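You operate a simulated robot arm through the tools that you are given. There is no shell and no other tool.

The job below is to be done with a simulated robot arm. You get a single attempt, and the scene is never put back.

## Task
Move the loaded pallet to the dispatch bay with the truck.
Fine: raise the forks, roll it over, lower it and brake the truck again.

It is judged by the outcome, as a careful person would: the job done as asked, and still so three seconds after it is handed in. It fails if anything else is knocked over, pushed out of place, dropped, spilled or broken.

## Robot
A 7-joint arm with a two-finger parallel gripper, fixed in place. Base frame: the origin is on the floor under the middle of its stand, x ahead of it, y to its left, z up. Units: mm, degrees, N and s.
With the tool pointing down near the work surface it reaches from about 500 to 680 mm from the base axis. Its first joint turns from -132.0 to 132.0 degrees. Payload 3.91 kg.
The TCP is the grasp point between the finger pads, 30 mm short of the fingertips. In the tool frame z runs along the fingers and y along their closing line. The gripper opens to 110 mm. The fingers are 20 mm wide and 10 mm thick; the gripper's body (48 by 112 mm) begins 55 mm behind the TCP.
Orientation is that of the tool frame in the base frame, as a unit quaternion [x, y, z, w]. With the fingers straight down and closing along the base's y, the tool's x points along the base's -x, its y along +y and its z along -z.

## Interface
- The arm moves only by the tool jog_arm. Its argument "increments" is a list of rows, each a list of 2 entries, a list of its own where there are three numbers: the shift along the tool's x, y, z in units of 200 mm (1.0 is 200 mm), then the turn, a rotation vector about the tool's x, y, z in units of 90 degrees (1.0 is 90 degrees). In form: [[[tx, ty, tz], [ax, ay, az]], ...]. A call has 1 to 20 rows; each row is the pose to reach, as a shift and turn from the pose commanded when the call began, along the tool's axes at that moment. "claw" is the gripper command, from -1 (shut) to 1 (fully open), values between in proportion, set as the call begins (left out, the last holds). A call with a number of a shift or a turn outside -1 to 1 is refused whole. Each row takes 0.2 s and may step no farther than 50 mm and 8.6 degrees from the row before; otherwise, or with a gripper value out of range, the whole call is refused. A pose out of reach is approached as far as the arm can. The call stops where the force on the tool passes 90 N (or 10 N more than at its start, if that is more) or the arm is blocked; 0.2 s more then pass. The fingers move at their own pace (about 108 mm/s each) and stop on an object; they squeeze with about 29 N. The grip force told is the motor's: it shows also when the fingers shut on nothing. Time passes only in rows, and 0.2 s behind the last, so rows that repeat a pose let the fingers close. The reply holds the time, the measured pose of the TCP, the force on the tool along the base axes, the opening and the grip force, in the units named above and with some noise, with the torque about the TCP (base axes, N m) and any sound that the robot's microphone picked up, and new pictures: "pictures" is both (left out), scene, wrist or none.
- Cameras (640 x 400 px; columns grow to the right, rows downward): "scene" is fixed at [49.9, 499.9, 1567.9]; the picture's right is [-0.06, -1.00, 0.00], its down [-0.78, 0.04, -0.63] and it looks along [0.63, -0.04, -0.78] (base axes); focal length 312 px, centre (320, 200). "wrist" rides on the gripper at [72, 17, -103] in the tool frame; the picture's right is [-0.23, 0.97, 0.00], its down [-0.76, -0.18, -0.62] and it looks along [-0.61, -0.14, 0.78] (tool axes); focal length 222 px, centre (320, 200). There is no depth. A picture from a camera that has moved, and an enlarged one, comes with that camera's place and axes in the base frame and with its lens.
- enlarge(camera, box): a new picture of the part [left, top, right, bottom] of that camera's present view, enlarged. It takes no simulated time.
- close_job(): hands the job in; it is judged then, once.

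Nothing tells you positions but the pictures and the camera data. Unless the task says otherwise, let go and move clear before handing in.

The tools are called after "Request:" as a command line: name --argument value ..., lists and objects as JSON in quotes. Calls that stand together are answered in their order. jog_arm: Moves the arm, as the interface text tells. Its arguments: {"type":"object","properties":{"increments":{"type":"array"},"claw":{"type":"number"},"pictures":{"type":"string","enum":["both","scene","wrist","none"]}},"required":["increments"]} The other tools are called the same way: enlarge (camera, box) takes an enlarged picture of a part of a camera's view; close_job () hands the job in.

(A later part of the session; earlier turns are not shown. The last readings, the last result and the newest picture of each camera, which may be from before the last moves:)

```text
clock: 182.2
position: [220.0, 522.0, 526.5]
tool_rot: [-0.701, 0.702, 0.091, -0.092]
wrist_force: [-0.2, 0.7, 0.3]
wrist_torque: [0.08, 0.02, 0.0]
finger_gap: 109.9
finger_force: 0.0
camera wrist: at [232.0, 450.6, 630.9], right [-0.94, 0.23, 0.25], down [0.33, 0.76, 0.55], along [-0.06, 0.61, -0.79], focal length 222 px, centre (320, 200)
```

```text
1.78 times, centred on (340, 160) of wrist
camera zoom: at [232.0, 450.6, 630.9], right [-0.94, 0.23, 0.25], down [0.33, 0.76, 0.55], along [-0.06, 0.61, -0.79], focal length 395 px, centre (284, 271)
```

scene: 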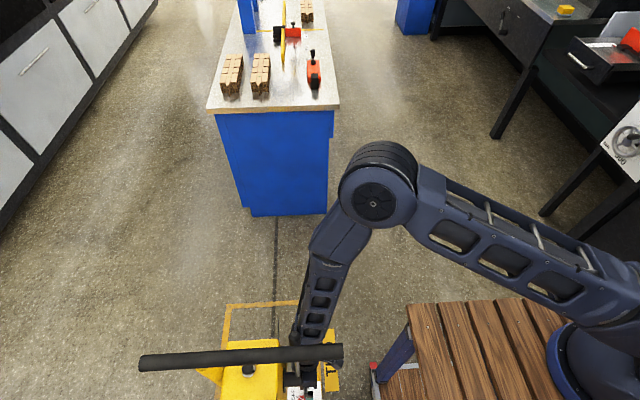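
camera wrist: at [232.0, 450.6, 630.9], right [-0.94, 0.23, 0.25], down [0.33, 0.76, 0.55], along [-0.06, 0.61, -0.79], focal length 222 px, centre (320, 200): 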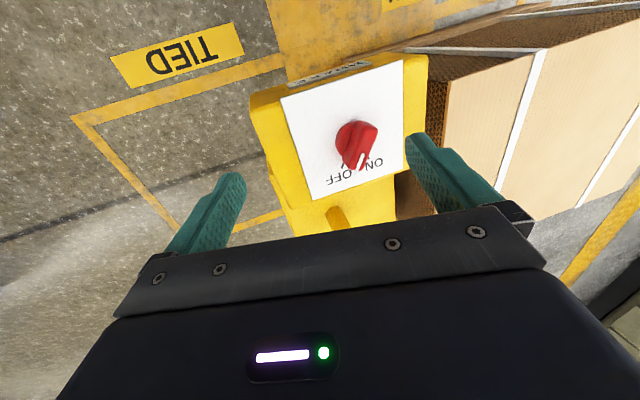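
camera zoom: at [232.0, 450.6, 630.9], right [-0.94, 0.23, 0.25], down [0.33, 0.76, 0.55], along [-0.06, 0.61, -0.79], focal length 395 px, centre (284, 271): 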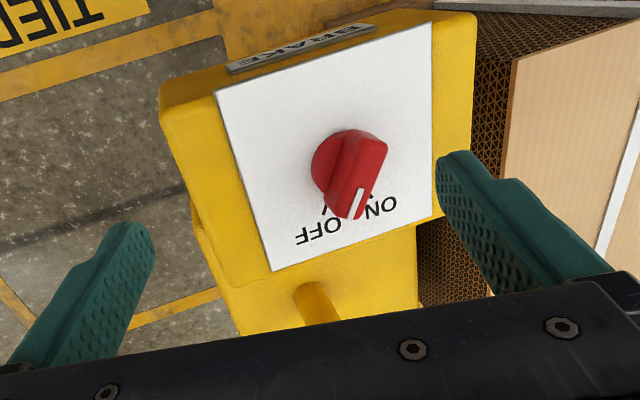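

The fingers line up on either side as planned. I'll slide down so one finger is behind the knob's tail and the other is outside the box's +x face.

Request:
jog_arm --increments '[[[0.001, -0.003, 0.066], [0, 0, 0]], [[0.002, -0.007, 0.132], [0, 0, 0]], [[0.003, -0.01, 0.198], [0, 0, 0]], [[0.003, -0.014, 0.264], [0, 0, 0]], [[0.003, -0.014, 0.264], [0, 0, 0]]]'

Request:
enlarge --camera "wrist" --box '[160, 60, 520, 260]'

```text
clock: 183.4
position: [212.8, 522.5, 476.7]
tool_rot: [-0.701, 0.702, 0.091, -0.092]
wrist_force: [-0.3, 0.2, -0.4]
wrist_torque: [0.0, 0.03, 0.0]
finger_gap: 110.1
finger_force: 0.0
camera wrist: at [223.6, 449.7, 581.5], right [-0.94, 0.23, 0.25], down [0.33, 0.76, 0.56], along [-0.06, 0.61, -0.79], focal length 222 px, centre (320, 200)
```

scene: 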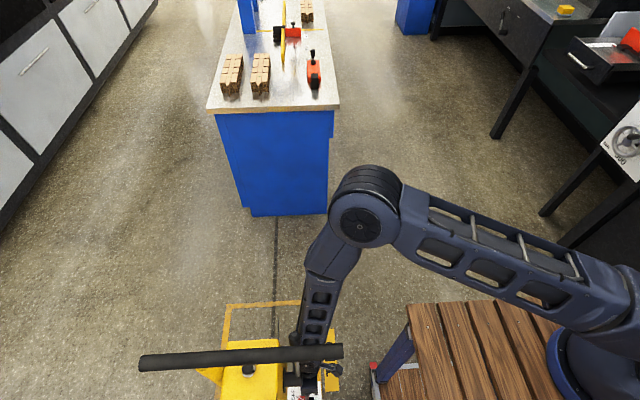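
wrist: 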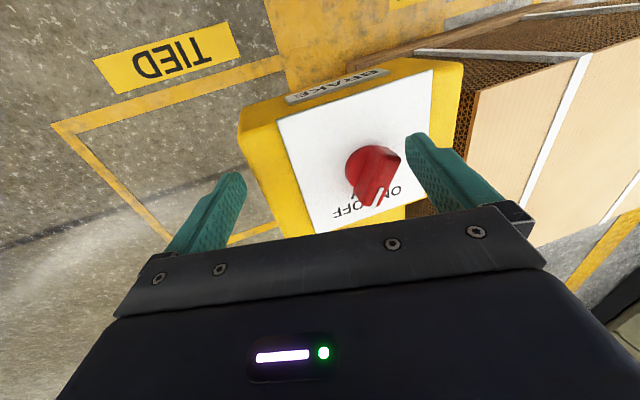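

```text
1.78 times, centred on (340, 160) of wrist
camera zoom: at [223.6, 449.7, 581.5], right [-0.94, 0.23, 0.25], down [0.33, 0.76, 0.56], along [-0.06, 0.61, -0.79], focal length 395 px, centre (284, 271)
```

zoom: 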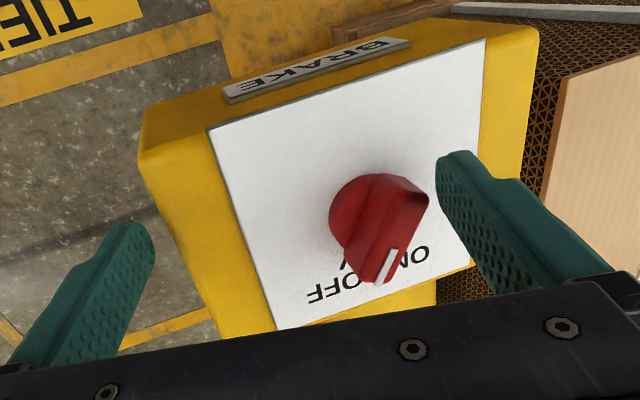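

The fingers straddle the tail and the box with a few mm of clearance. The truck sits about 20 mm too far +x, so I'll first nudge it back with the outer finger against the box, then squeeze.

Request:
jog_arm --increments '[[[0, 0.0097, 0.0026], [0, 0, 0]], [[0, 0.024, 0.0065], [0, 0, 0]], [[0, 0.0386, 0.0104], [0, 0, 0]], [[0, 0.053, 0.0143], [0, 0, 0]], [[0, 0.068, 0.0182], [0, 0, 0]], [[0, 0.082, 0.0221], [0, 0, 0]], [[0, 0.0918, 0.0247], [0, 0, 0]], [[0, 0.0966, 0.026], [0, 0, 0]], [[0, 0.0966, 0.026], [0, 0, 0]]]'

Request:
enlarge --camera "wrist" --box '[160, 60, 520, 260]'

```text
clock: 185.4
position: [192.7, 521.3, 475.4]
tool_rot: [-0.7, 0.702, 0.091, -0.093]
wrist_force: [2.6, 2.0, 0.2]
wrist_torque: [0.09, -0.1, 0.07]
finger_gap: 110.2
finger_force: 0.1
camera wrist: at [203.7, 449.4, 580.2], right [-0.94, 0.23, 0.25], down [0.33, 0.76, 0.56], along [-0.06, 0.61, -0.79], focal length 222 px, centre (320, 200)
```

scene: 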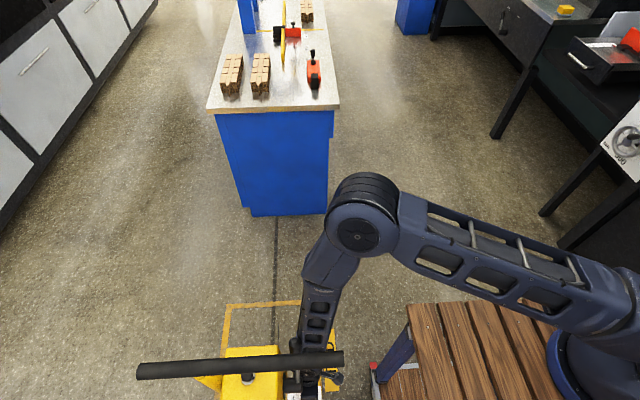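
wrist: 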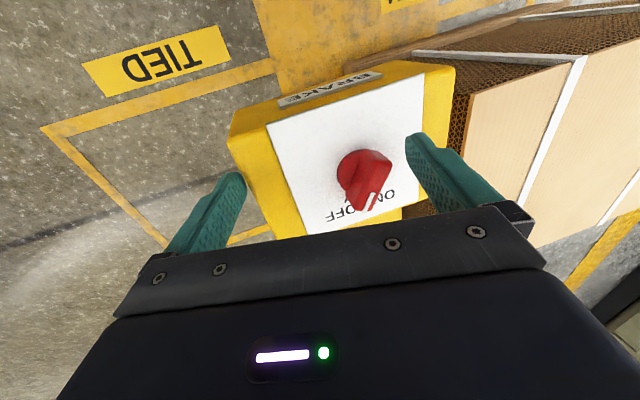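

```text
1.78 times, centred on (340, 160) of wrist
camera zoom: at [203.7, 449.4, 580.2], right [-0.94, 0.23, 0.25], down [0.33, 0.76, 0.56], along [-0.06, 0.61, -0.79], focal length 395 px, centre (284, 271)
```

zoom: 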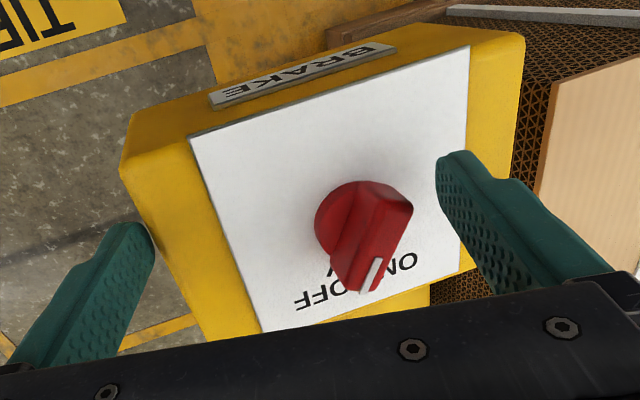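

The outer finger is now touching the box and the truck has moved back about 12 mm. Now I'll close the gripper to squeeze the knob's tail against the box.

Request:
jog_arm --increments '[[[0, 0, 0], [0, 0, 0]], [[0, 0, 0], [0, 0, 0]], [[0, 0, 0], [0, 0, 0]]]' --claw 0.72

Request:
enlarge --camera "wrist" --box '[160, 60, 520, 260]'

```text
clock: 186.2
position: [193.0, 522.2, 475.5]
tool_rot: [-0.701, 0.701, 0.091, -0.093]
wrist_force: [-3.3, -0.6, 0.4]
wrist_torque: [-0.02, 0.06, 0.07]
finger_gap: 95.7
finger_force: 1.5
camera wrist: at [203.4, 449.4, 580.3], right [-0.94, 0.23, 0.25], down [0.33, 0.76, 0.56], along [-0.06, 0.61, -0.79], focal length 222 px, centre (320, 200)
```

scene: 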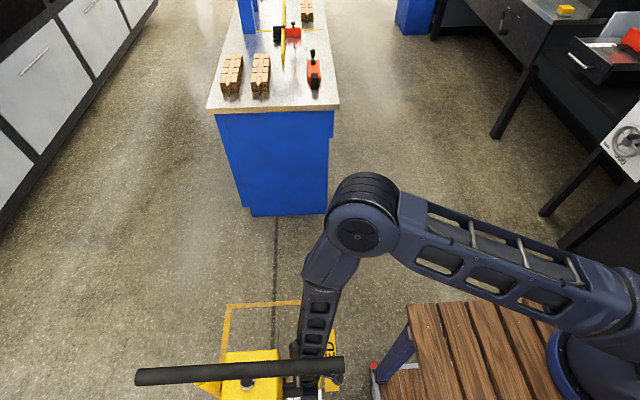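
wrist: 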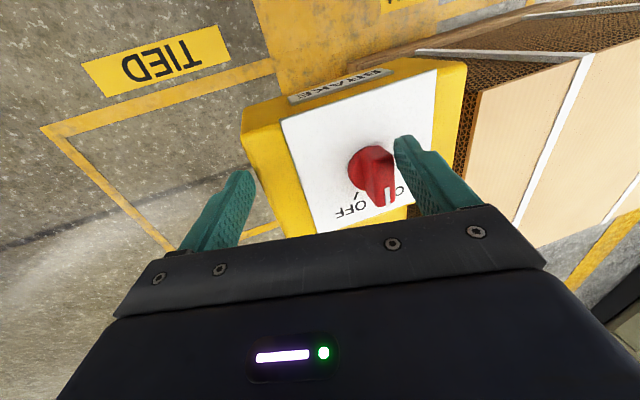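

```text
1.78 times, centred on (340, 160) of wrist
camera zoom: at [203.4, 449.4, 580.3], right [-0.94, 0.23, 0.25], down [0.33, 0.76, 0.56], along [-0.06, 0.61, -0.79], focal length 395 px, centre (284, 271)
```

zoom: 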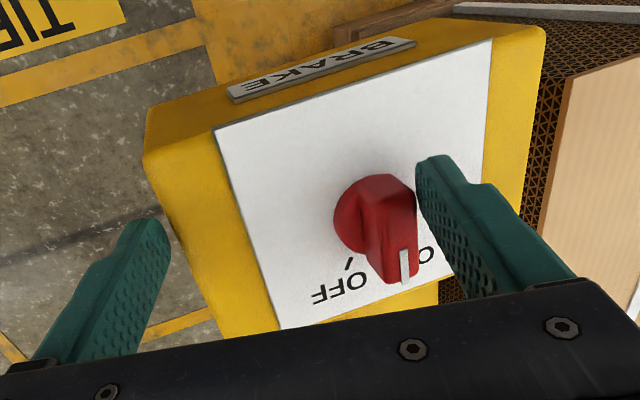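

The squeeze is turning the knob toward ON. I'll continue closing in small steps.

Request:
jog_arm --increments '[[[0, 0, 0], [0, 0, 0]], [[0, 0, 0], [0, 0, 0]], [[0, 0, 0], [0, 0, 0]]]' --claw 0.55 --pictures "wrist"

Request:
enlarge --camera "wrist" --box '[160, 60, 520, 260]'

```text
clock: 187.0
position: [193.0, 520.2, 474.9]
tool_rot: [-0.701, 0.701, 0.09, -0.093]
wrist_force: [9.9, -19.8, 14.6]
wrist_torque: [-0.19, -1.28, 2.07]
finger_gap: 89.4
finger_force: 45.0
camera wrist: at [204.5, 448.4, 580.3], right [-0.94, 0.23, 0.25], down [0.33, 0.76, 0.55], along [-0.06, 0.6, -0.79], focal length 222 px, centre (320, 200)
```

wrist: 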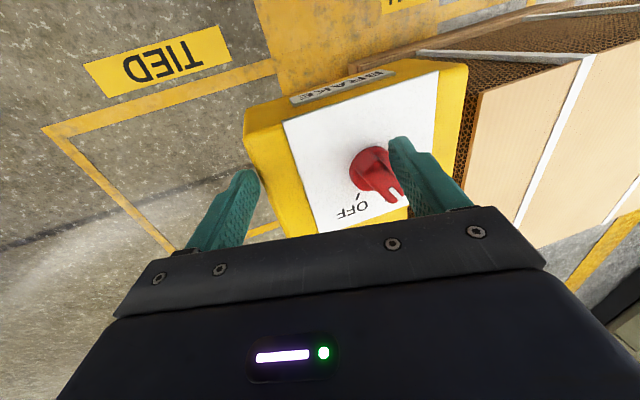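

```text
1.78 times, centred on (340, 160) of wrist
camera zoom: at [204.5, 448.4, 580.3], right [-0.94, 0.23, 0.25], down [0.33, 0.76, 0.55], along [-0.06, 0.6, -0.79], focal length 395 px, centre (284, 271)
```

zoom: 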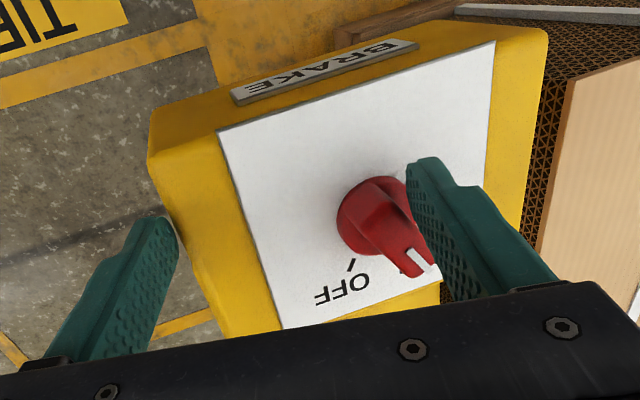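

The knob looks at or near ON, with the gripper force at its limit. I'll open and check.

Request:
jog_arm --increments '[[[0, 0, 0], [0, 0, 0]], [[0, 0, 0], [0, 0, 0]]]' --claw 1

Request:
enlarge --camera "wrist" --box '[300, 80, 440, 240]'

Request:
enlarge --camera "wrist" --box '[160, 60, 520, 260]'

```text
clock: 187.6
position: [193.3, 521.2, 476.5]
tool_rot: [-0.701, 0.701, 0.091, -0.092]
wrist_force: [0.0, -0.4, 0.1]
wrist_torque: [0.02, 0.02, 0.0]
finger_gap: 109.9
finger_force: 0.2
camera wrist: at [203.7, 449.6, 580.2], right [-0.94, 0.23, 0.25], down [0.33, 0.76, 0.56], along [-0.06, 0.61, -0.79], focal length 222 px, centre (320, 200)
```

scene: 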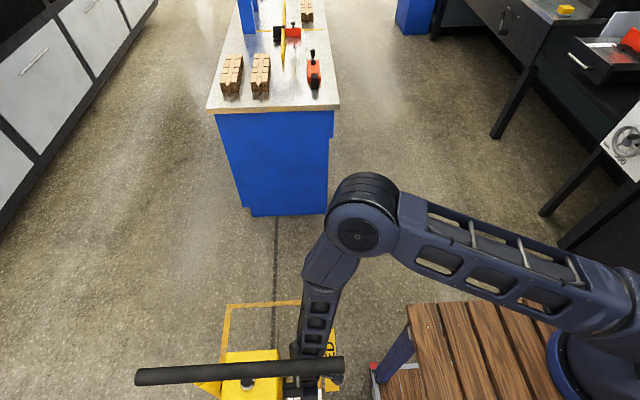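
wrist: 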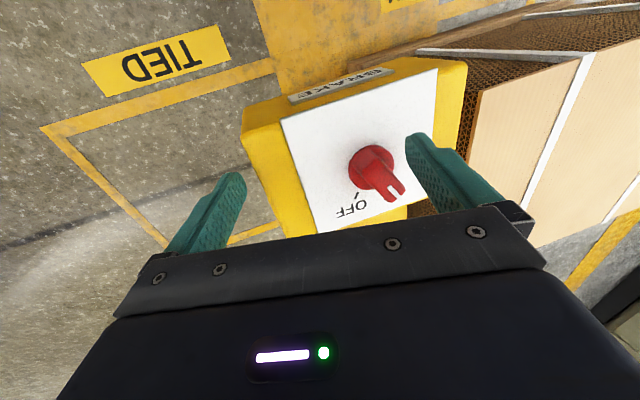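

```text
2.50 times, centred on (370, 160) of wrist
camera zoom: at [203.7, 449.6, 580.2], right [-0.94, 0.23, 0.25], down [0.33, 0.76, 0.56], along [-0.06, 0.61, -0.79], focal length 555 px, centre (195, 300)
```

zoom: 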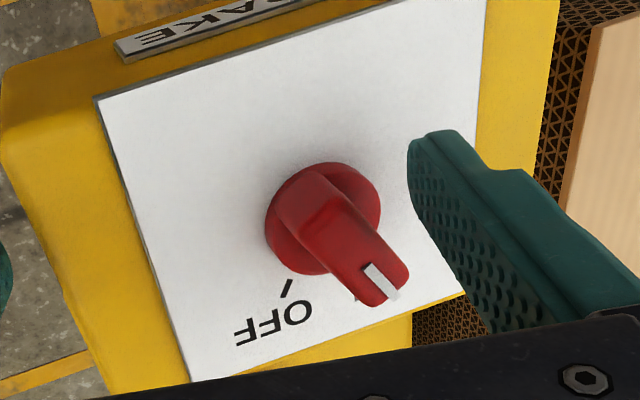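

```text
1.78 times, centred on (340, 160) of wrist
camera zoom: at [203.7, 449.6, 580.2], right [-0.94, 0.23, 0.25], down [0.33, 0.76, 0.56], along [-0.06, 0.61, -0.79], focal length 395 px, centre (284, 271)
```

zoom: 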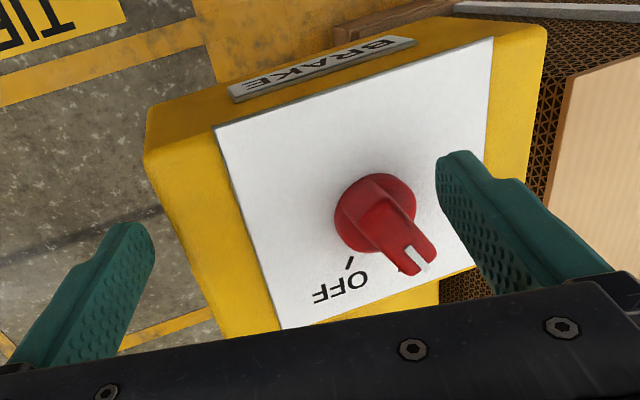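

The pointer is aligned with ON, about 31° toward the ON tick, and the truck sits right at its target. Now I'll withdraw straight back along the fingers, then up on the open +x side.

Request:
jog_arm --increments '[[[0, 0, -0.09], [0, 0, 0]], [[0, 0, -0.19], [0, 0, 0]], [[0, 0, -0.29], [0, 0, 0]], [[0.041, -0.091, -0.385], [0, 0, 0]], [[0.082, -0.181, -0.48], [0, 0, 0]], [[0.123, -0.272, -0.575], [0, 0, 0]], [[0.164, -0.362, -0.67], [0, 0, 0]], [[0.205, -0.453, -0.763], [0, 0, 0]], [[0.205, -0.453, -0.763], [0, 0, 0]]]'

Request:
enlarge --camera "wrist" --box '[320, 60, 480, 180]'

```text
clock: 189.6
position: [319.7, 480.8, 601.2]
tool_rot: [-0.701, 0.702, 0.091, -0.092]
wrist_force: [-0.1, -0.8, 0.8]
wrist_torque: [0.02, -0.06, 0.02]
finger_gap: 109.9
finger_force: 0.1
camera wrist: at [330.5, 409.2, 705.3], right [-0.94, 0.23, 0.25], down [0.33, 0.76, 0.56], along [-0.06, 0.61, -0.79], focal length 222 px, centre (320, 200)
```

scene: 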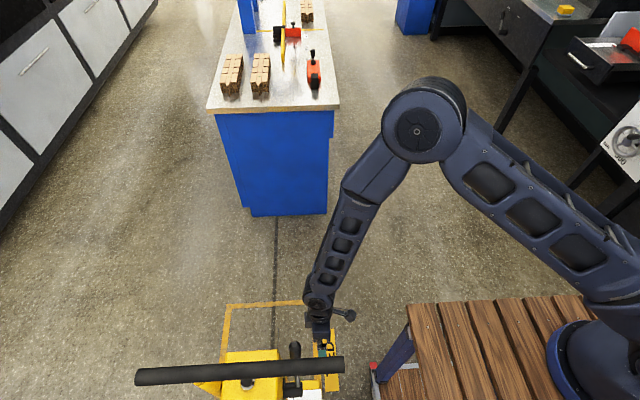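
wrist: 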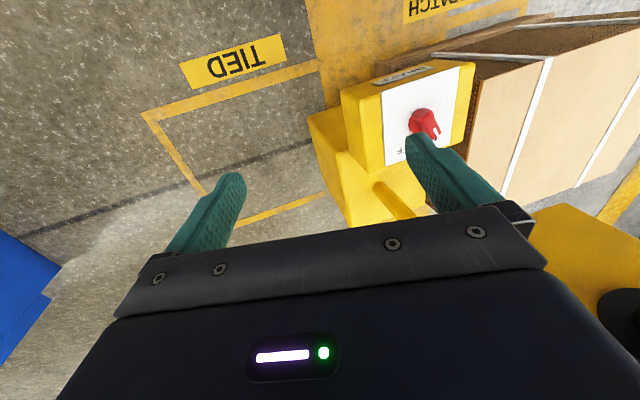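

```text
3.33 times, centred on (400, 120) of wrist
camera zoom: at [330.5, 409.2, 705.3], right [-0.94, 0.23, 0.25], down [0.33, 0.76, 0.56], along [-0.06, 0.61, -0.79], focal length 740 px, centre (53, 467)
```

zoom: 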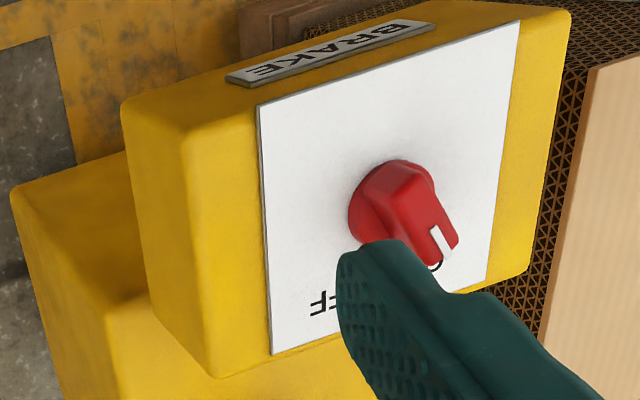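

The brake pointer is at ON. Now up and around on the safe route toward the release button.

Request:
jog_arm --increments '[[[0.007, 0.017, -0.133], [0.0278, 0, 0]], [[0.013, 0.034, -0.267], [0.0556, 0, 0]], [[0.02, 0.05, -0.4], [0.0833, 0, 0]], [[0.027, 0.067, -0.533], [0.1111, 0, 0]], [[0.033, 0.084, -0.667], [0.1389, 0, 0]], [[0.04, 0.101, -0.8], [0.1667, 0, 0]]]' --pictures "none"

Request:
jog_arm --increments '[[[0, 0, -0.2], [0, 0, 0]], [[0, 0, -0.4], [0, 0, 0]], [[0, 0, -0.6], [0, 0, 0]], [[0, 0, -0.8], [0, 0, 0]], [[0, 0, -1.0], [0, 0, 0]]]' --pictures "none"

Request:
jog_arm --increments '[[[0, 0, -0.25], [0, 0, 0]], [[0, 0, -0.5], [0, 0, 0]], [[-0.02, 0.1, -0.7], [0, 0, 0]], [[-0.03, 0.2, -0.85], [0, 0, 0]], [[-0.04, 0.3, -1.0], [0, 0, 0]], [[-0.06, 0.5, -1.0], [0, 0, 0]], [[-0.08, 0.7, -1.0], [0, 0, 0]], [[-0.1, 0.9, -1.0], [0, 0, 0]]]' --claw -1

```text
clock: 191.0
position: [343.8, 472.3, 762.8]
tool_rot: [-0.707, 0.707, -0.002, 0.0]
wrist_force: [-0.2, 0.0, -0.2]
wrist_torque: [0.0, -0.01, 0.02]
finger_gap: 110.1
finger_force: 0.0
```

```text
clock: 192.2
position: [342.3, 475.2, 960.2]
tool_rot: [-0.706, 0.708, -0.001, 0.0]
wrist_force: [-0.3, 0.4, -0.2]
wrist_torque: [-0.07, -0.03, -0.05]
finger_gap: 109.9
finger_force: 0.2
```

```text
clock: 194.0
position: [163.5, 492.3, 1160.9]
tool_rot: [-0.706, 0.708, -0.002, 0.0]
wrist_force: [1.0, 0.4, 0.1]
wrist_torque: [-0.03, 0.02, -0.03]
finger_gap: 0.0
finger_force: 29.4
camera wrist: at [146.1, 420.2, 1264.6], right [-0.97, 0.23, 0.0], down [0.18, 0.76, 0.62], along [0.14, 0.61, -0.78], focal length 222 px, centre (320, 200)
```

scene: 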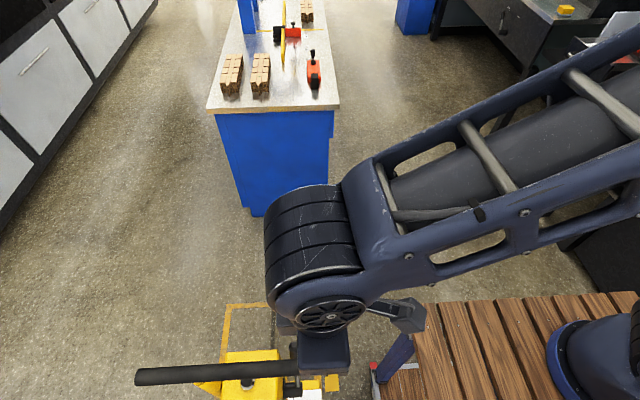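
wrist: 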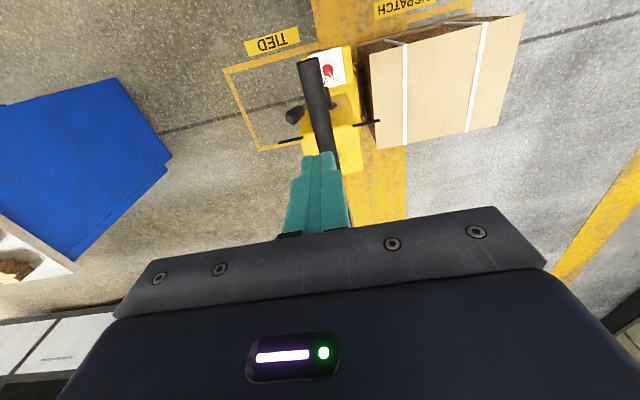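

Request:
jog_arm --increments '[[[-0.0075, 0.08, 0.021], [0, 0, 0.0833]], [[-0.015, 0.161, 0.042], [0, 0, 0.1667]], [[-0.0225, 0.241, 0.0625], [0, 0, 0.25]], [[-0.03, 0.322, 0.083], [0, 0, 0.3333]], [[-0.0375, 0.402, 0.104], [0, 0, 0.4167]], [[-0.045, 0.4825, 0.125], [0, 0, 0.5]], [[-0.0525, 0.563, 0.146], [0, 0, 0.5833]], [[-0.06, 0.643, 0.167], [0, 0, 0.6667]], [[-0.0675, 0.724, 0.1875], [0, 0, 0.75]], [[-0.075, 0.804, 0.208], [0, 0, 0.8333]], [[-0.0825, 0.885, 0.229], [0, 0, 0.9167]], [[-0.09, 0.965, 0.25], [0, 0, 1.0]], [[-0.09, 0.965, 0.25], [0, 0, 1.0]]]'

```text
clock: 196.8
position: [-32.4, 512.4, 1109.3]
tool_rot: [0.001, 1.0, -0.001, 0.001]
wrist_force: [-0.3, -0.2, -0.6]
wrist_torque: [-0.02, 0.03, 0.03]
finger_gap: 0.2
finger_force: 29.1
camera wrist: at [-104.8, 528.4, 1213.0], right [0.23, 0.97, 0.0], down [0.76, -0.18, 0.62], along [0.61, -0.14, -0.78], focal length 222 px, centre (320, 200)
```

scene: 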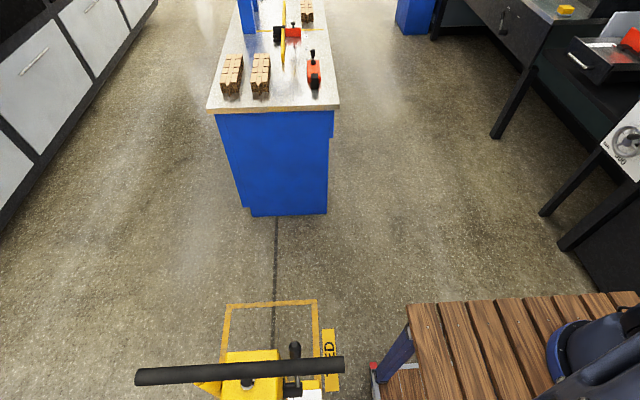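
wrist: 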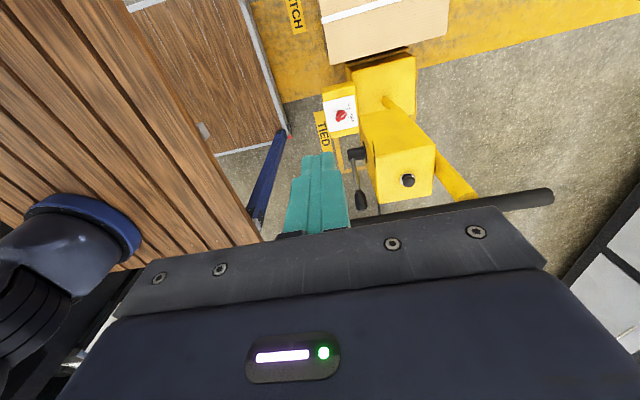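

Request:
jog_arm --increments '[[[-0.052, 0.053, 0.071], [0, -0.0463, 0]], [[-0.103, 0.107, 0.1425], [0, -0.0927, 0]], [[-0.155, 0.16, 0.214], [0, -0.139, 0]], [[-0.207, 0.213, 0.285], [0, -0.1853, 0]], [[-0.258, 0.267, 0.356], [0, -0.2317, 0]], [[-0.31, 0.32, 0.4275], [0, -0.278, 0]], [[-0.362, 0.373, 0.499], [0, -0.3243, 0]], [[-0.413, 0.427, 0.57], [0, -0.3707, 0]], [[-0.465, 0.48, 0.641], [0, -0.417, 0]], [[-0.517, 0.533, 0.7125], [0, -0.4633, 0]], [[-0.568, 0.587, 0.784], [0, -0.5097, 0]], [[-0.62, 0.64, 0.855], [0, -0.556, 0]], [[-0.62, 0.64, 0.855], [0, -0.556, 0]]]'

Request:
enlarge --camera "wrist" --box '[240, 50, 400, 190]'

```text
clock: 199.6
position: [93.2, 640.9, 938.8]
tool_rot: [0.001, 0.906, -0.001, 0.424]
wrist_force: [-0.3, 0.6, -0.1]
wrist_torque: [-0.02, 0.02, -0.04]
finger_gap: 0.0
finger_force: 29.1
camera wrist: at [-33.2, 657.4, 949.7], right [0.15, 0.97, 0.17], down [0.01, -0.18, 0.98], along [0.99, -0.14, -0.03], focal length 222 px, centre (320, 200)
```

scene: 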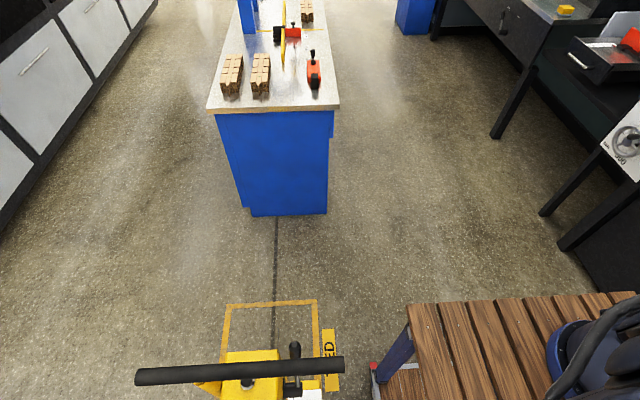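
wrist: 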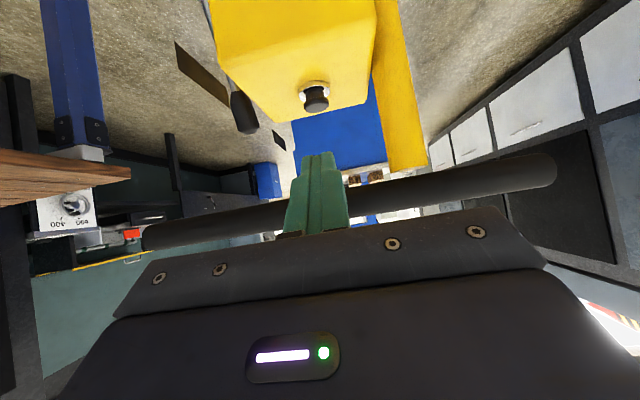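

```text
2.86 times, centred on (320, 120) of wrist
camera zoom: at [-33.2, 657.4, 949.7], right [0.15, 0.97, 0.17], down [0.01, -0.18, 0.98], along [0.99, -0.14, -0.03], focal length 635 px, centre (320, 429)
```

zoom: 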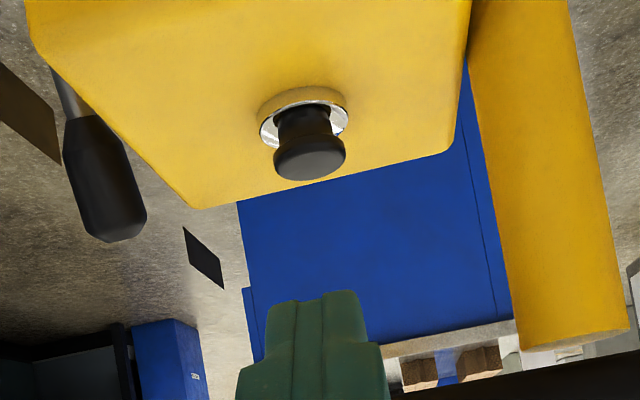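

The same geometry as the first press. I'll move the closed fingertips just above the button cap.

Request:
jog_arm --increments '[[[-0.001, -0.001, 0.072], [0, 0, 0]], [[-0.002, -0.002, 0.145], [0, 0, 0]], [[-0.002, -0.003, 0.217], [0, 0, 0]], [[-0.003, -0.004, 0.29], [0, 0, 0]], [[-0.004, -0.005, 0.362], [0, 0, 0]], [[-0.004, -0.005, 0.362], [0, 0, 0]]]'

Request:
enlarge --camera "wrist" --box '[240, 60, 400, 220]'

```text
clock: 201.0
position: [149.2, 639.3, 894.7]
tool_rot: [0.001, 0.906, -0.002, 0.423]
wrist_force: [0.6, -0.6, -0.2]
wrist_torque: [0.0, 0.02, 0.02]
finger_gap: 0.1
finger_force: 29.3
camera wrist: at [23.6, 656.1, 904.6], right [0.15, 0.97, 0.17], down [0.01, -0.18, 0.98], along [0.99, -0.14, -0.04], focal length 222 px, centre (320, 200)
```

scene: 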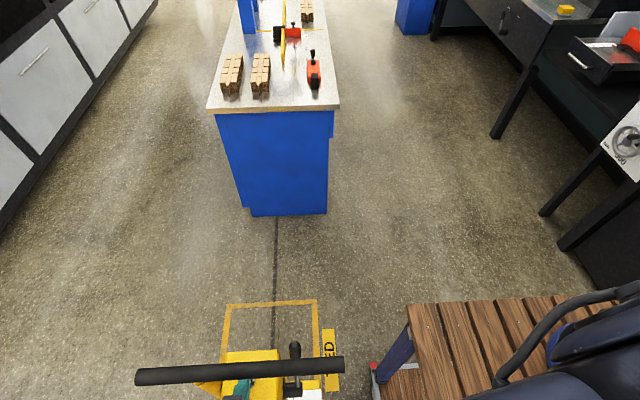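
wrist: 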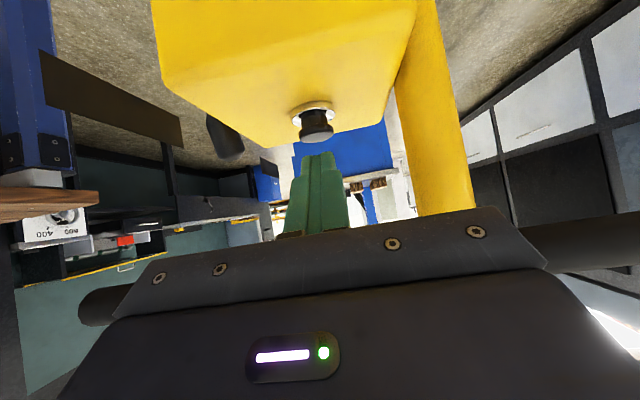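

```text
2.50 times, centred on (320, 140) of wrist
camera zoom: at [23.6, 656.1, 904.6], right [0.15, 0.97, 0.17], down [0.01, -0.18, 0.98], along [0.99, -0.14, -0.04], focal length 555 px, centre (320, 350)
```

zoom: 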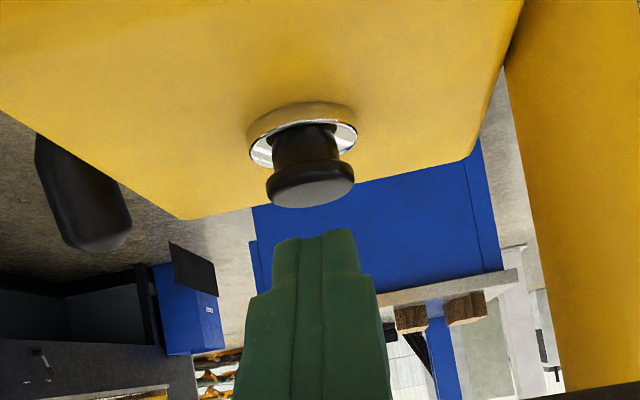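

Request:
jog_arm --increments '[[[0.0153, 0, 0.0129], [0, 0, 0]], [[0.0306, 0, 0.0257], [0, 0, 0]], [[0.046, 0, 0.0386], [0, 0, 0]], [[0.0613, 0, 0.0514], [0, 0, 0]], [[0.0728, 0, 0.0611], [0, 0, 0]], [[0.0766, 0, 0.0643], [0, 0, 0]], [[0.0766, 0, 0.0643], [0, 0, 0]], [[0.0766, 0, 0.0643], [0, 0, 0]], [[0.0766, 0, 0.0643], [0, 0, 0]]]'

Request:
enlarge --camera "wrist" --box '[240, 60, 400, 220]'

```text
clock: 203.0
position: [149.7, 638.7, 875.4]
tool_rot: [0.001, 0.905, 0.001, 0.425]
wrist_force: [-4.6, -3.1, 66.1]
wrist_torque: [-0.1, -0.98, -0.18]
finger_gap: 0.0
finger_force: 29.0
heard: click
camera wrist: at [24.0, 656.4, 885.6], right [0.15, 0.97, 0.18], down [0.01, -0.18, 0.98], along [0.99, -0.14, -0.03], focal length 222 px, centre (320, 200)
```

scene: 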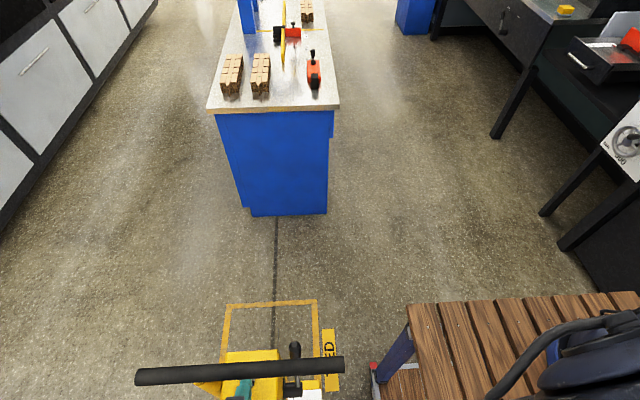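
wrist: 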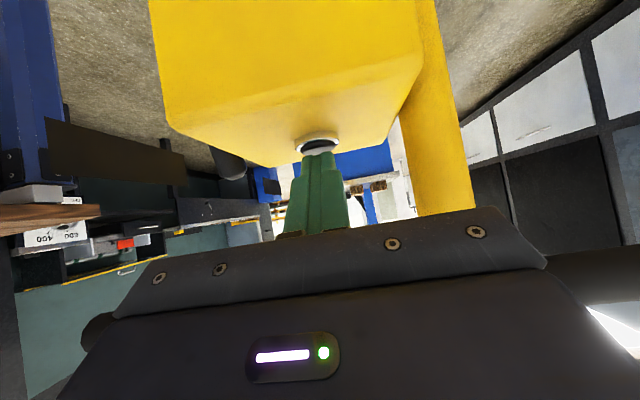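

```text
2.50 times, centred on (320, 140) of wrist
camera zoom: at [24.0, 656.4, 885.6], right [0.15, 0.97, 0.18], down [0.01, -0.18, 0.98], along [0.99, -0.14, -0.03], focal length 555 px, centre (320, 350)
```

zoom: 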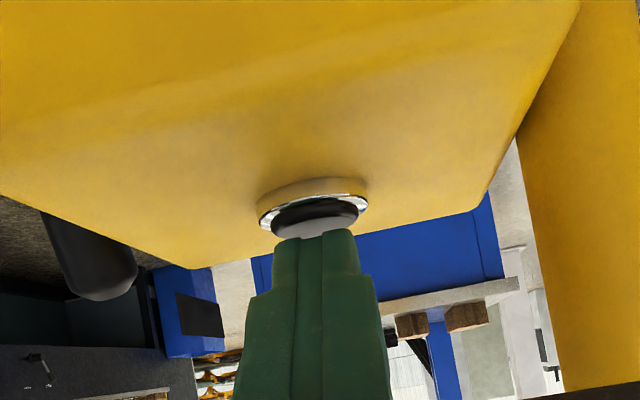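

A click, and the button is fully down. I'll release it, back out, and look at the load.

Request:
jog_arm --increments '[[[-0.0306, 0, -0.0257], [0, 0, 0]], [[-0.0766, 0, -0.0643], [0, 0, 0]], [[-0.09, 0, -0.2], [0, 0, 0]], [[-0.09, 0, -0.33], [0, 0, 0]], [[-0.09, 0, -0.46], [0, 0, 0]], [[-0.09, 0, -0.6], [0, 0, 0]], [[-0.09, 0, -0.6], [0, 0, 0]]]'

```text
clock: 204.6
position: [66.6, 639.2, 962.8]
tool_rot: [0.0, 0.906, -0.001, 0.424]
wrist_force: [0.2, 0.5, -0.3]
wrist_torque: [0.0, 0.01, 0.01]
finger_gap: 0.0
finger_force: 28.8
camera wrist: at [-58.2, 656.0, 974.6], right [0.15, 0.97, 0.17], down [0.01, -0.18, 0.98], along [0.99, -0.14, -0.04], focal length 222 px, centre (320, 200)
```

scene: 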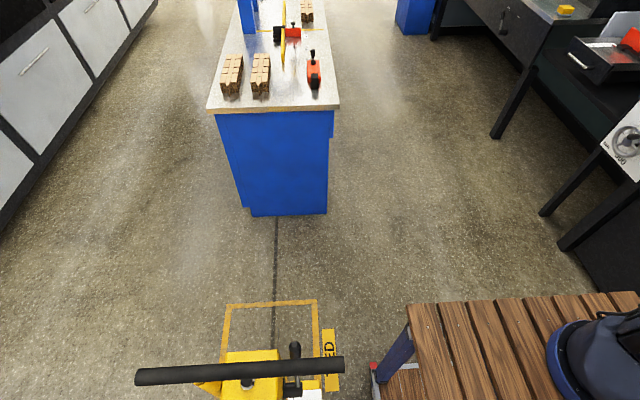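
wrist: 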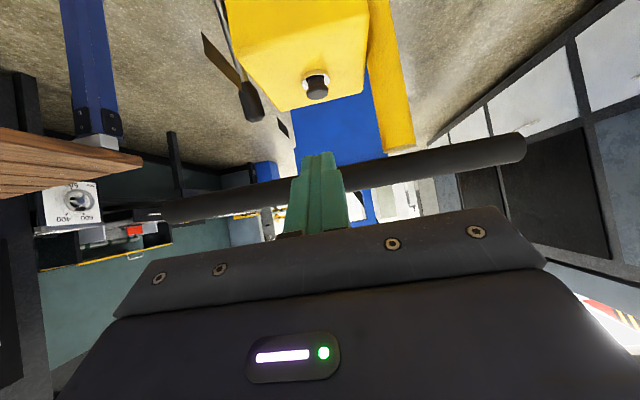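

Request:
jog_arm --increments '[[[-0.02, -0.053, -0.071], [0, 0.0463, 0]], [[-0.04, -0.106, -0.1415], [0, 0.0927, 0]], [[-0.06, -0.159, -0.212], [0, 0.139, 0]], [[-0.08, -0.212, -0.283], [0, 0.1853, 0]], [[-0.1, -0.265, -0.354], [0, 0.2317, 0]], [[-0.12, -0.318, -0.4245], [0, 0.278, 0]], [[-0.141, -0.37, -0.495], [0, 0.3243, 0]], [[-0.161, -0.423, -0.566], [0, 0.3707, 0]], [[-0.181, -0.476, -0.637], [0, 0.417, 0]], [[-0.201, -0.529, -0.7075], [0, 0.4633, 0]], [[-0.221, -0.582, -0.778], [0, 0.5097, 0]], [[-0.241, -0.635, -0.849], [0, 0.556, 0]], [[-0.241, -0.635, -0.849], [0, 0.556, 0]]]'

Request:
enlarge --camera "wrist" --box '[240, 0, 480, 200]'

```text
clock: 207.4
position: [-32.3, 511.5, 1110.7]
tool_rot: [0.001, 1.0, -0.001, 0.0]
wrist_force: [0.4, 0.4, -0.6]
wrist_torque: [0.0, 0.01, 0.02]
finger_gap: 0.2
finger_force: 28.5
camera wrist: at [-103.7, 529.2, 1214.1], right [0.23, 0.97, 0.0], down [0.76, -0.18, 0.62], along [0.61, -0.14, -0.78], focal length 222 px, centre (320, 200)
```

scene: 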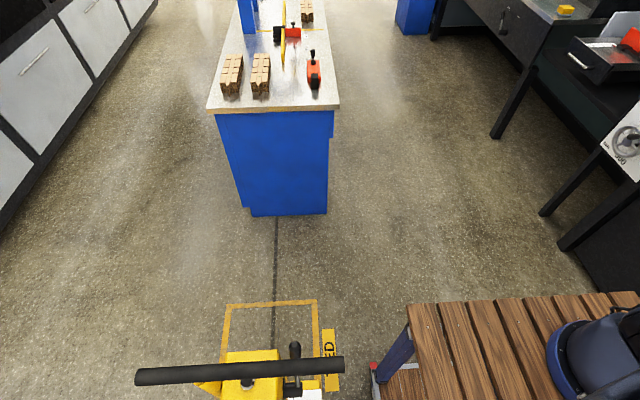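
wrist: 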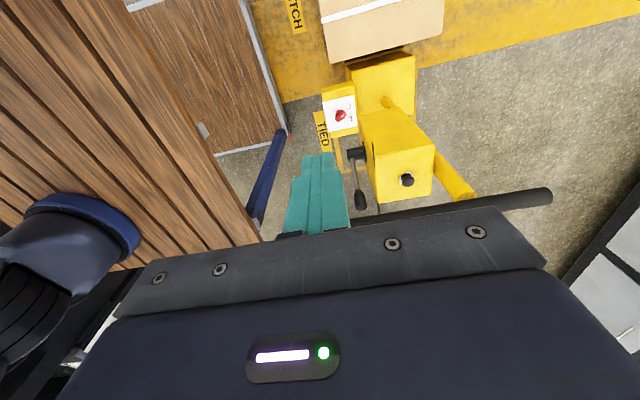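

```text
2.00 times, centred on (360, 100) of wrist
camera zoom: at [-103.7, 529.2, 1214.1], right [0.23, 0.97, 0.0], down [0.76, -0.18, 0.62], along [0.61, -0.14, -0.78], focal length 444 px, centre (240, 400)
```

zoom: 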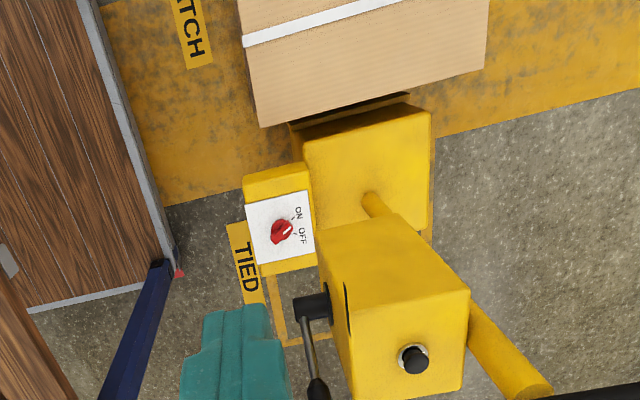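

Comparing apparent sizes, the load has come down about 27 mm, so the pallet is on the floor. The knob shows ON. I'll zoom in to check the fork area and the knob.

Request:
enlarge --camera "wrist" --box '[320, 30, 430, 110]'

Request:
enlarge --camera "wrist" --box '[310, 75, 370, 145]'

```text
5.00 times, centred on (375, 70) of wrist
camera zoom: at [-103.7, 529.2, 1214.1], right [0.23, 0.97, 0.0], down [0.76, -0.18, 0.62], along [0.61, -0.14, -0.78], focal length 1111 px, centre (45, 850)
```

zoom: 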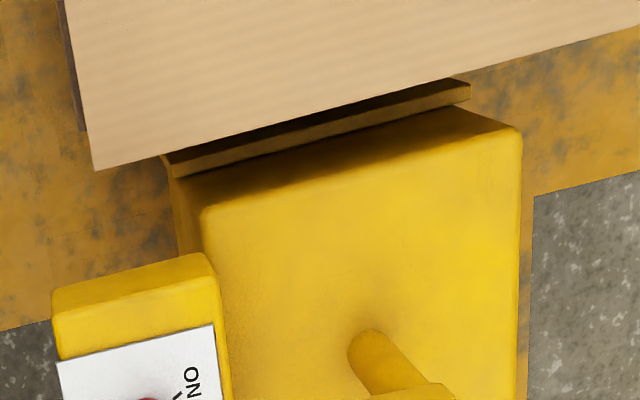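

```text
5.71 times, centred on (340, 110) of wrist
camera zoom: at [-103.7, 529.2, 1214.1], right [0.23, 0.97, 0.0], down [0.76, -0.18, 0.62], along [0.61, -0.14, -0.78], focal length 1269 px, centre (206, 714)
```

zoom: 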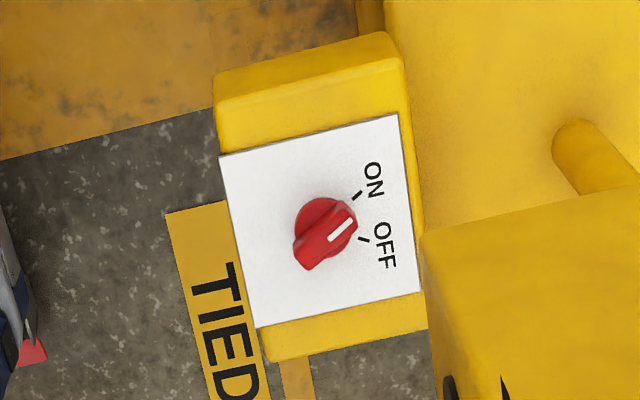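

Request:
enlarge --camera "wrist" --box '[328, 104, 352, 124]'

```text
16.00 times, centred on (340, 114) of wrist
camera zoom: at [-103.7, 529.2, 1214.1], right [0.23, 0.97, 0.0], down [0.76, -0.18, 0.62], along [0.61, -0.14, -0.78], focal length 3554 px, centre (0, 1576)
```

zoom: 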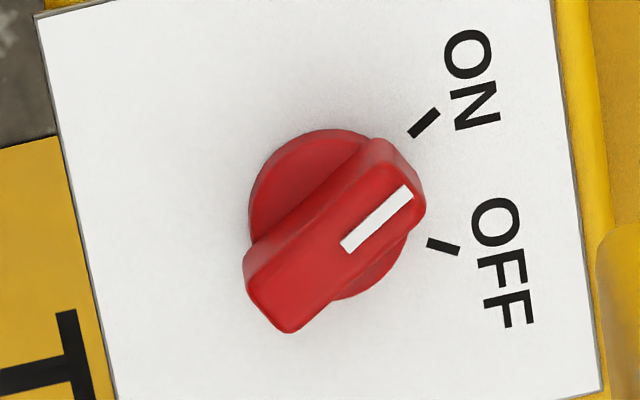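

The pointer lines up exactly with the ON tick. To be sure the forks are fully down and not just the pallet resting on the floor, I'll repeat the release press with a longer hold. The brake is on, so the truck stays put.

Request:
jog_arm --increments '[[[-0.052, 0.053, 0.071], [0, -0.0463, 0]], [[-0.103, 0.107, 0.1425], [0, -0.0927, 0]], [[-0.155, 0.16, 0.214], [0, -0.139, 0]], [[-0.207, 0.213, 0.285], [0, -0.1853, 0]], [[-0.258, 0.267, 0.356], [0, -0.2317, 0]], [[-0.31, 0.32, 0.4275], [0, -0.278, 0]], [[-0.362, 0.373, 0.499], [0, -0.3243, 0]], [[-0.413, 0.427, 0.57], [0, -0.3707, 0]], [[-0.465, 0.48, 0.641], [0, -0.417, 0]], [[-0.517, 0.533, 0.7125], [0, -0.4633, 0]], [[-0.568, 0.587, 0.784], [0, -0.5097, 0]], [[-0.62, 0.64, 0.855], [0, -0.556, 0]], [[-0.62, 0.64, 0.855], [0, -0.556, 0]]]' --pictures "none"

Request:
jog_arm --increments '[[[-0.001, -0.001, 0.072], [0, 0, 0]], [[-0.002, -0.002, 0.145], [0, 0, 0]], [[-0.002, -0.003, 0.217], [0, 0, 0]], [[-0.003, -0.004, 0.29], [0, 0, 0]], [[-0.004, -0.005, 0.362], [0, 0, 0]], [[-0.004, -0.005, 0.362], [0, 0, 0]]]'

Request:
enlarge --camera "wrist" --box '[240, 60, 400, 220]'

```text
clock: 210.2
position: [95.0, 638.9, 938.9]
tool_rot: [-0.001, 0.906, -0.001, 0.424]
wrist_force: [-1.1, 0.4, -0.2]
wrist_torque: [-0.03, 0.01, -0.02]
finger_gap: 0.1
finger_force: 29.4
```

```text
clock: 211.6
position: [150.1, 637.7, 892.1]
tool_rot: [0.0, 0.906, -0.002, 0.424]
wrist_force: [-0.5, 0.7, -0.8]
wrist_torque: [0.0, 0.0, 0.0]
finger_gap: 0.1
finger_force: 29.3
camera wrist: at [25.1, 655.3, 903.0], right [0.15, 0.97, 0.17], down [0.01, -0.18, 0.98], along [0.99, -0.14, -0.04], focal length 222 px, centre (320, 200)
```

scene: 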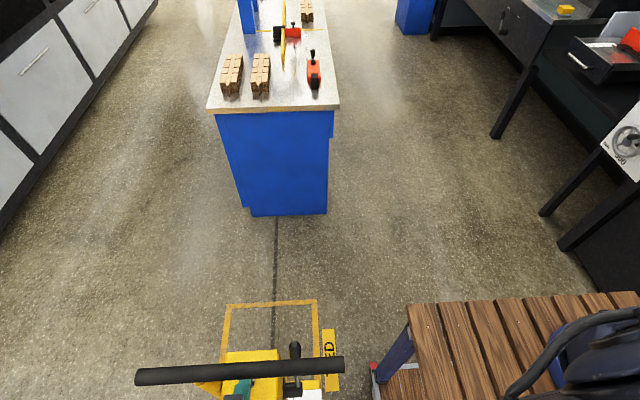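
wrist: 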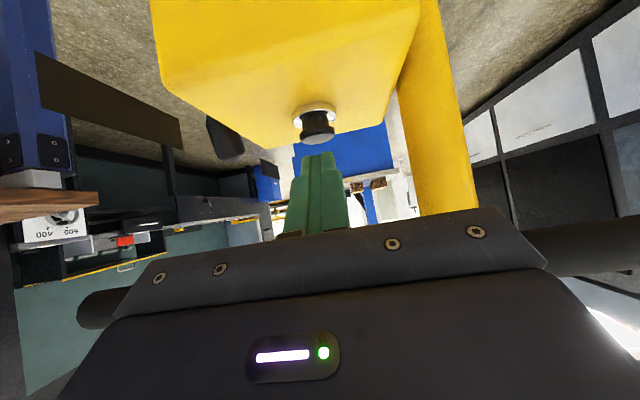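

```text
2.50 times, centred on (320, 140) of wrist
camera zoom: at [25.1, 655.3, 903.0], right [0.15, 0.97, 0.17], down [0.01, -0.18, 0.98], along [0.99, -0.14, -0.04], focal length 555 px, centre (320, 350)
```

zoom: 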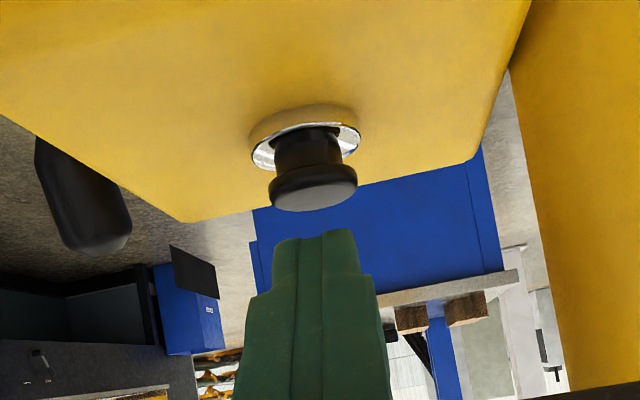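

Request:
jog_arm --increments '[[[0.0153, 0, 0.0129], [0, 0, 0]], [[0.0306, 0, 0.0257], [0, 0, 0]], [[0.046, 0, 0.0386], [0, 0, 0]], [[0.0613, 0, 0.0514], [0, 0, 0]], [[0.069, 0, 0.0579], [0, 0, 0]], [[0.0728, 0, 0.0611], [0, 0, 0]], [[0.0728, 0, 0.0611], [0, 0, 0]], [[0.0728, 0, 0.0611], [0, 0, 0]], [[0.0728, 0, 0.0611], [0, 0, 0]], [[0.0728, 0, 0.0611], [0, 0, 0]], [[0.0728, 0, 0.0611], [0, 0, 0]], [[0.0728, 0, 0.0611], [0, 0, 0]], [[0.0728, 0, 0.0611], [0, 0, 0]], [[0.0728, 0, 0.0611], [0, 0, 0]], [[0.0728, 0, 0.0611], [0, 0, 0]]]' --pictures "none"

Request:
jog_arm --increments '[[[-0.0306, 0, -0.0257], [0, 0, 0]], [[-0.0766, 0, -0.0643], [0, 0, 0]], [[-0.09, 0, -0.2], [0, 0, 0]], [[-0.09, 0, -0.33], [0, 0, 0]], [[-0.09, 0, -0.46], [0, 0, 0]], [[-0.09, 0, -0.6], [0, 0, 0]], [[-0.09, 0, -0.6], [0, 0, 0]]]'

```text
clock: 214.8
position: [150.0, 640.2, 874.2]
tool_rot: [0.001, 0.905, 0.0, 0.424]
wrist_force: [20.4, 7.2, 64.1]
wrist_torque: [0.23, -1.65, 0.08]
finger_gap: 0.1
finger_force: 28.7
heard: click
```

```text
clock: 216.4
position: [67.7, 638.9, 966.3]
tool_rot: [0.0, 0.906, -0.001, 0.424]
wrist_force: [0.1, 0.4, -0.1]
wrist_torque: [0.02, -0.01, -0.02]
finger_gap: 0.0
finger_force: 28.6
camera wrist: at [-57.7, 655.9, 976.9], right [0.15, 0.97, 0.17], down [0.01, -0.18, 0.98], along [0.99, -0.14, -0.04], focal length 222 px, centre (320, 200)
```

scene: 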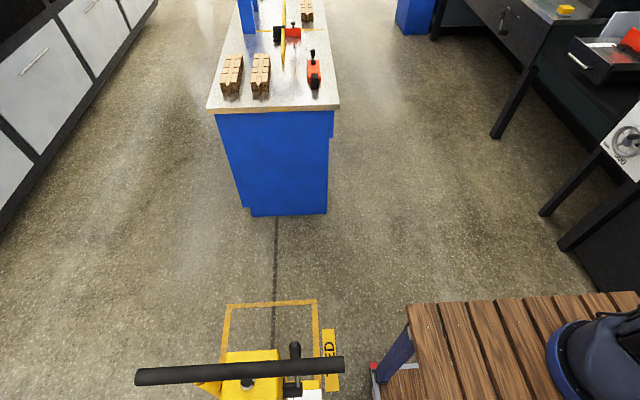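
wrist: 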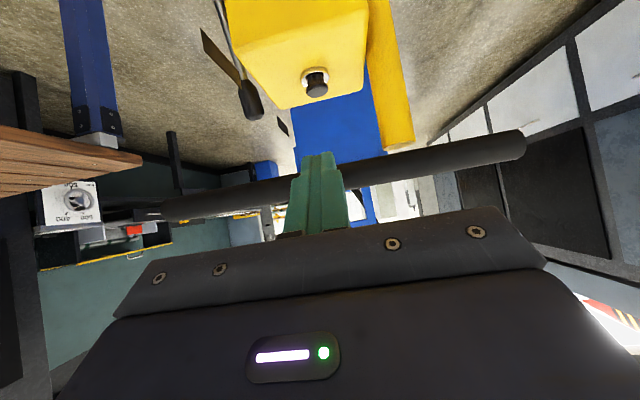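

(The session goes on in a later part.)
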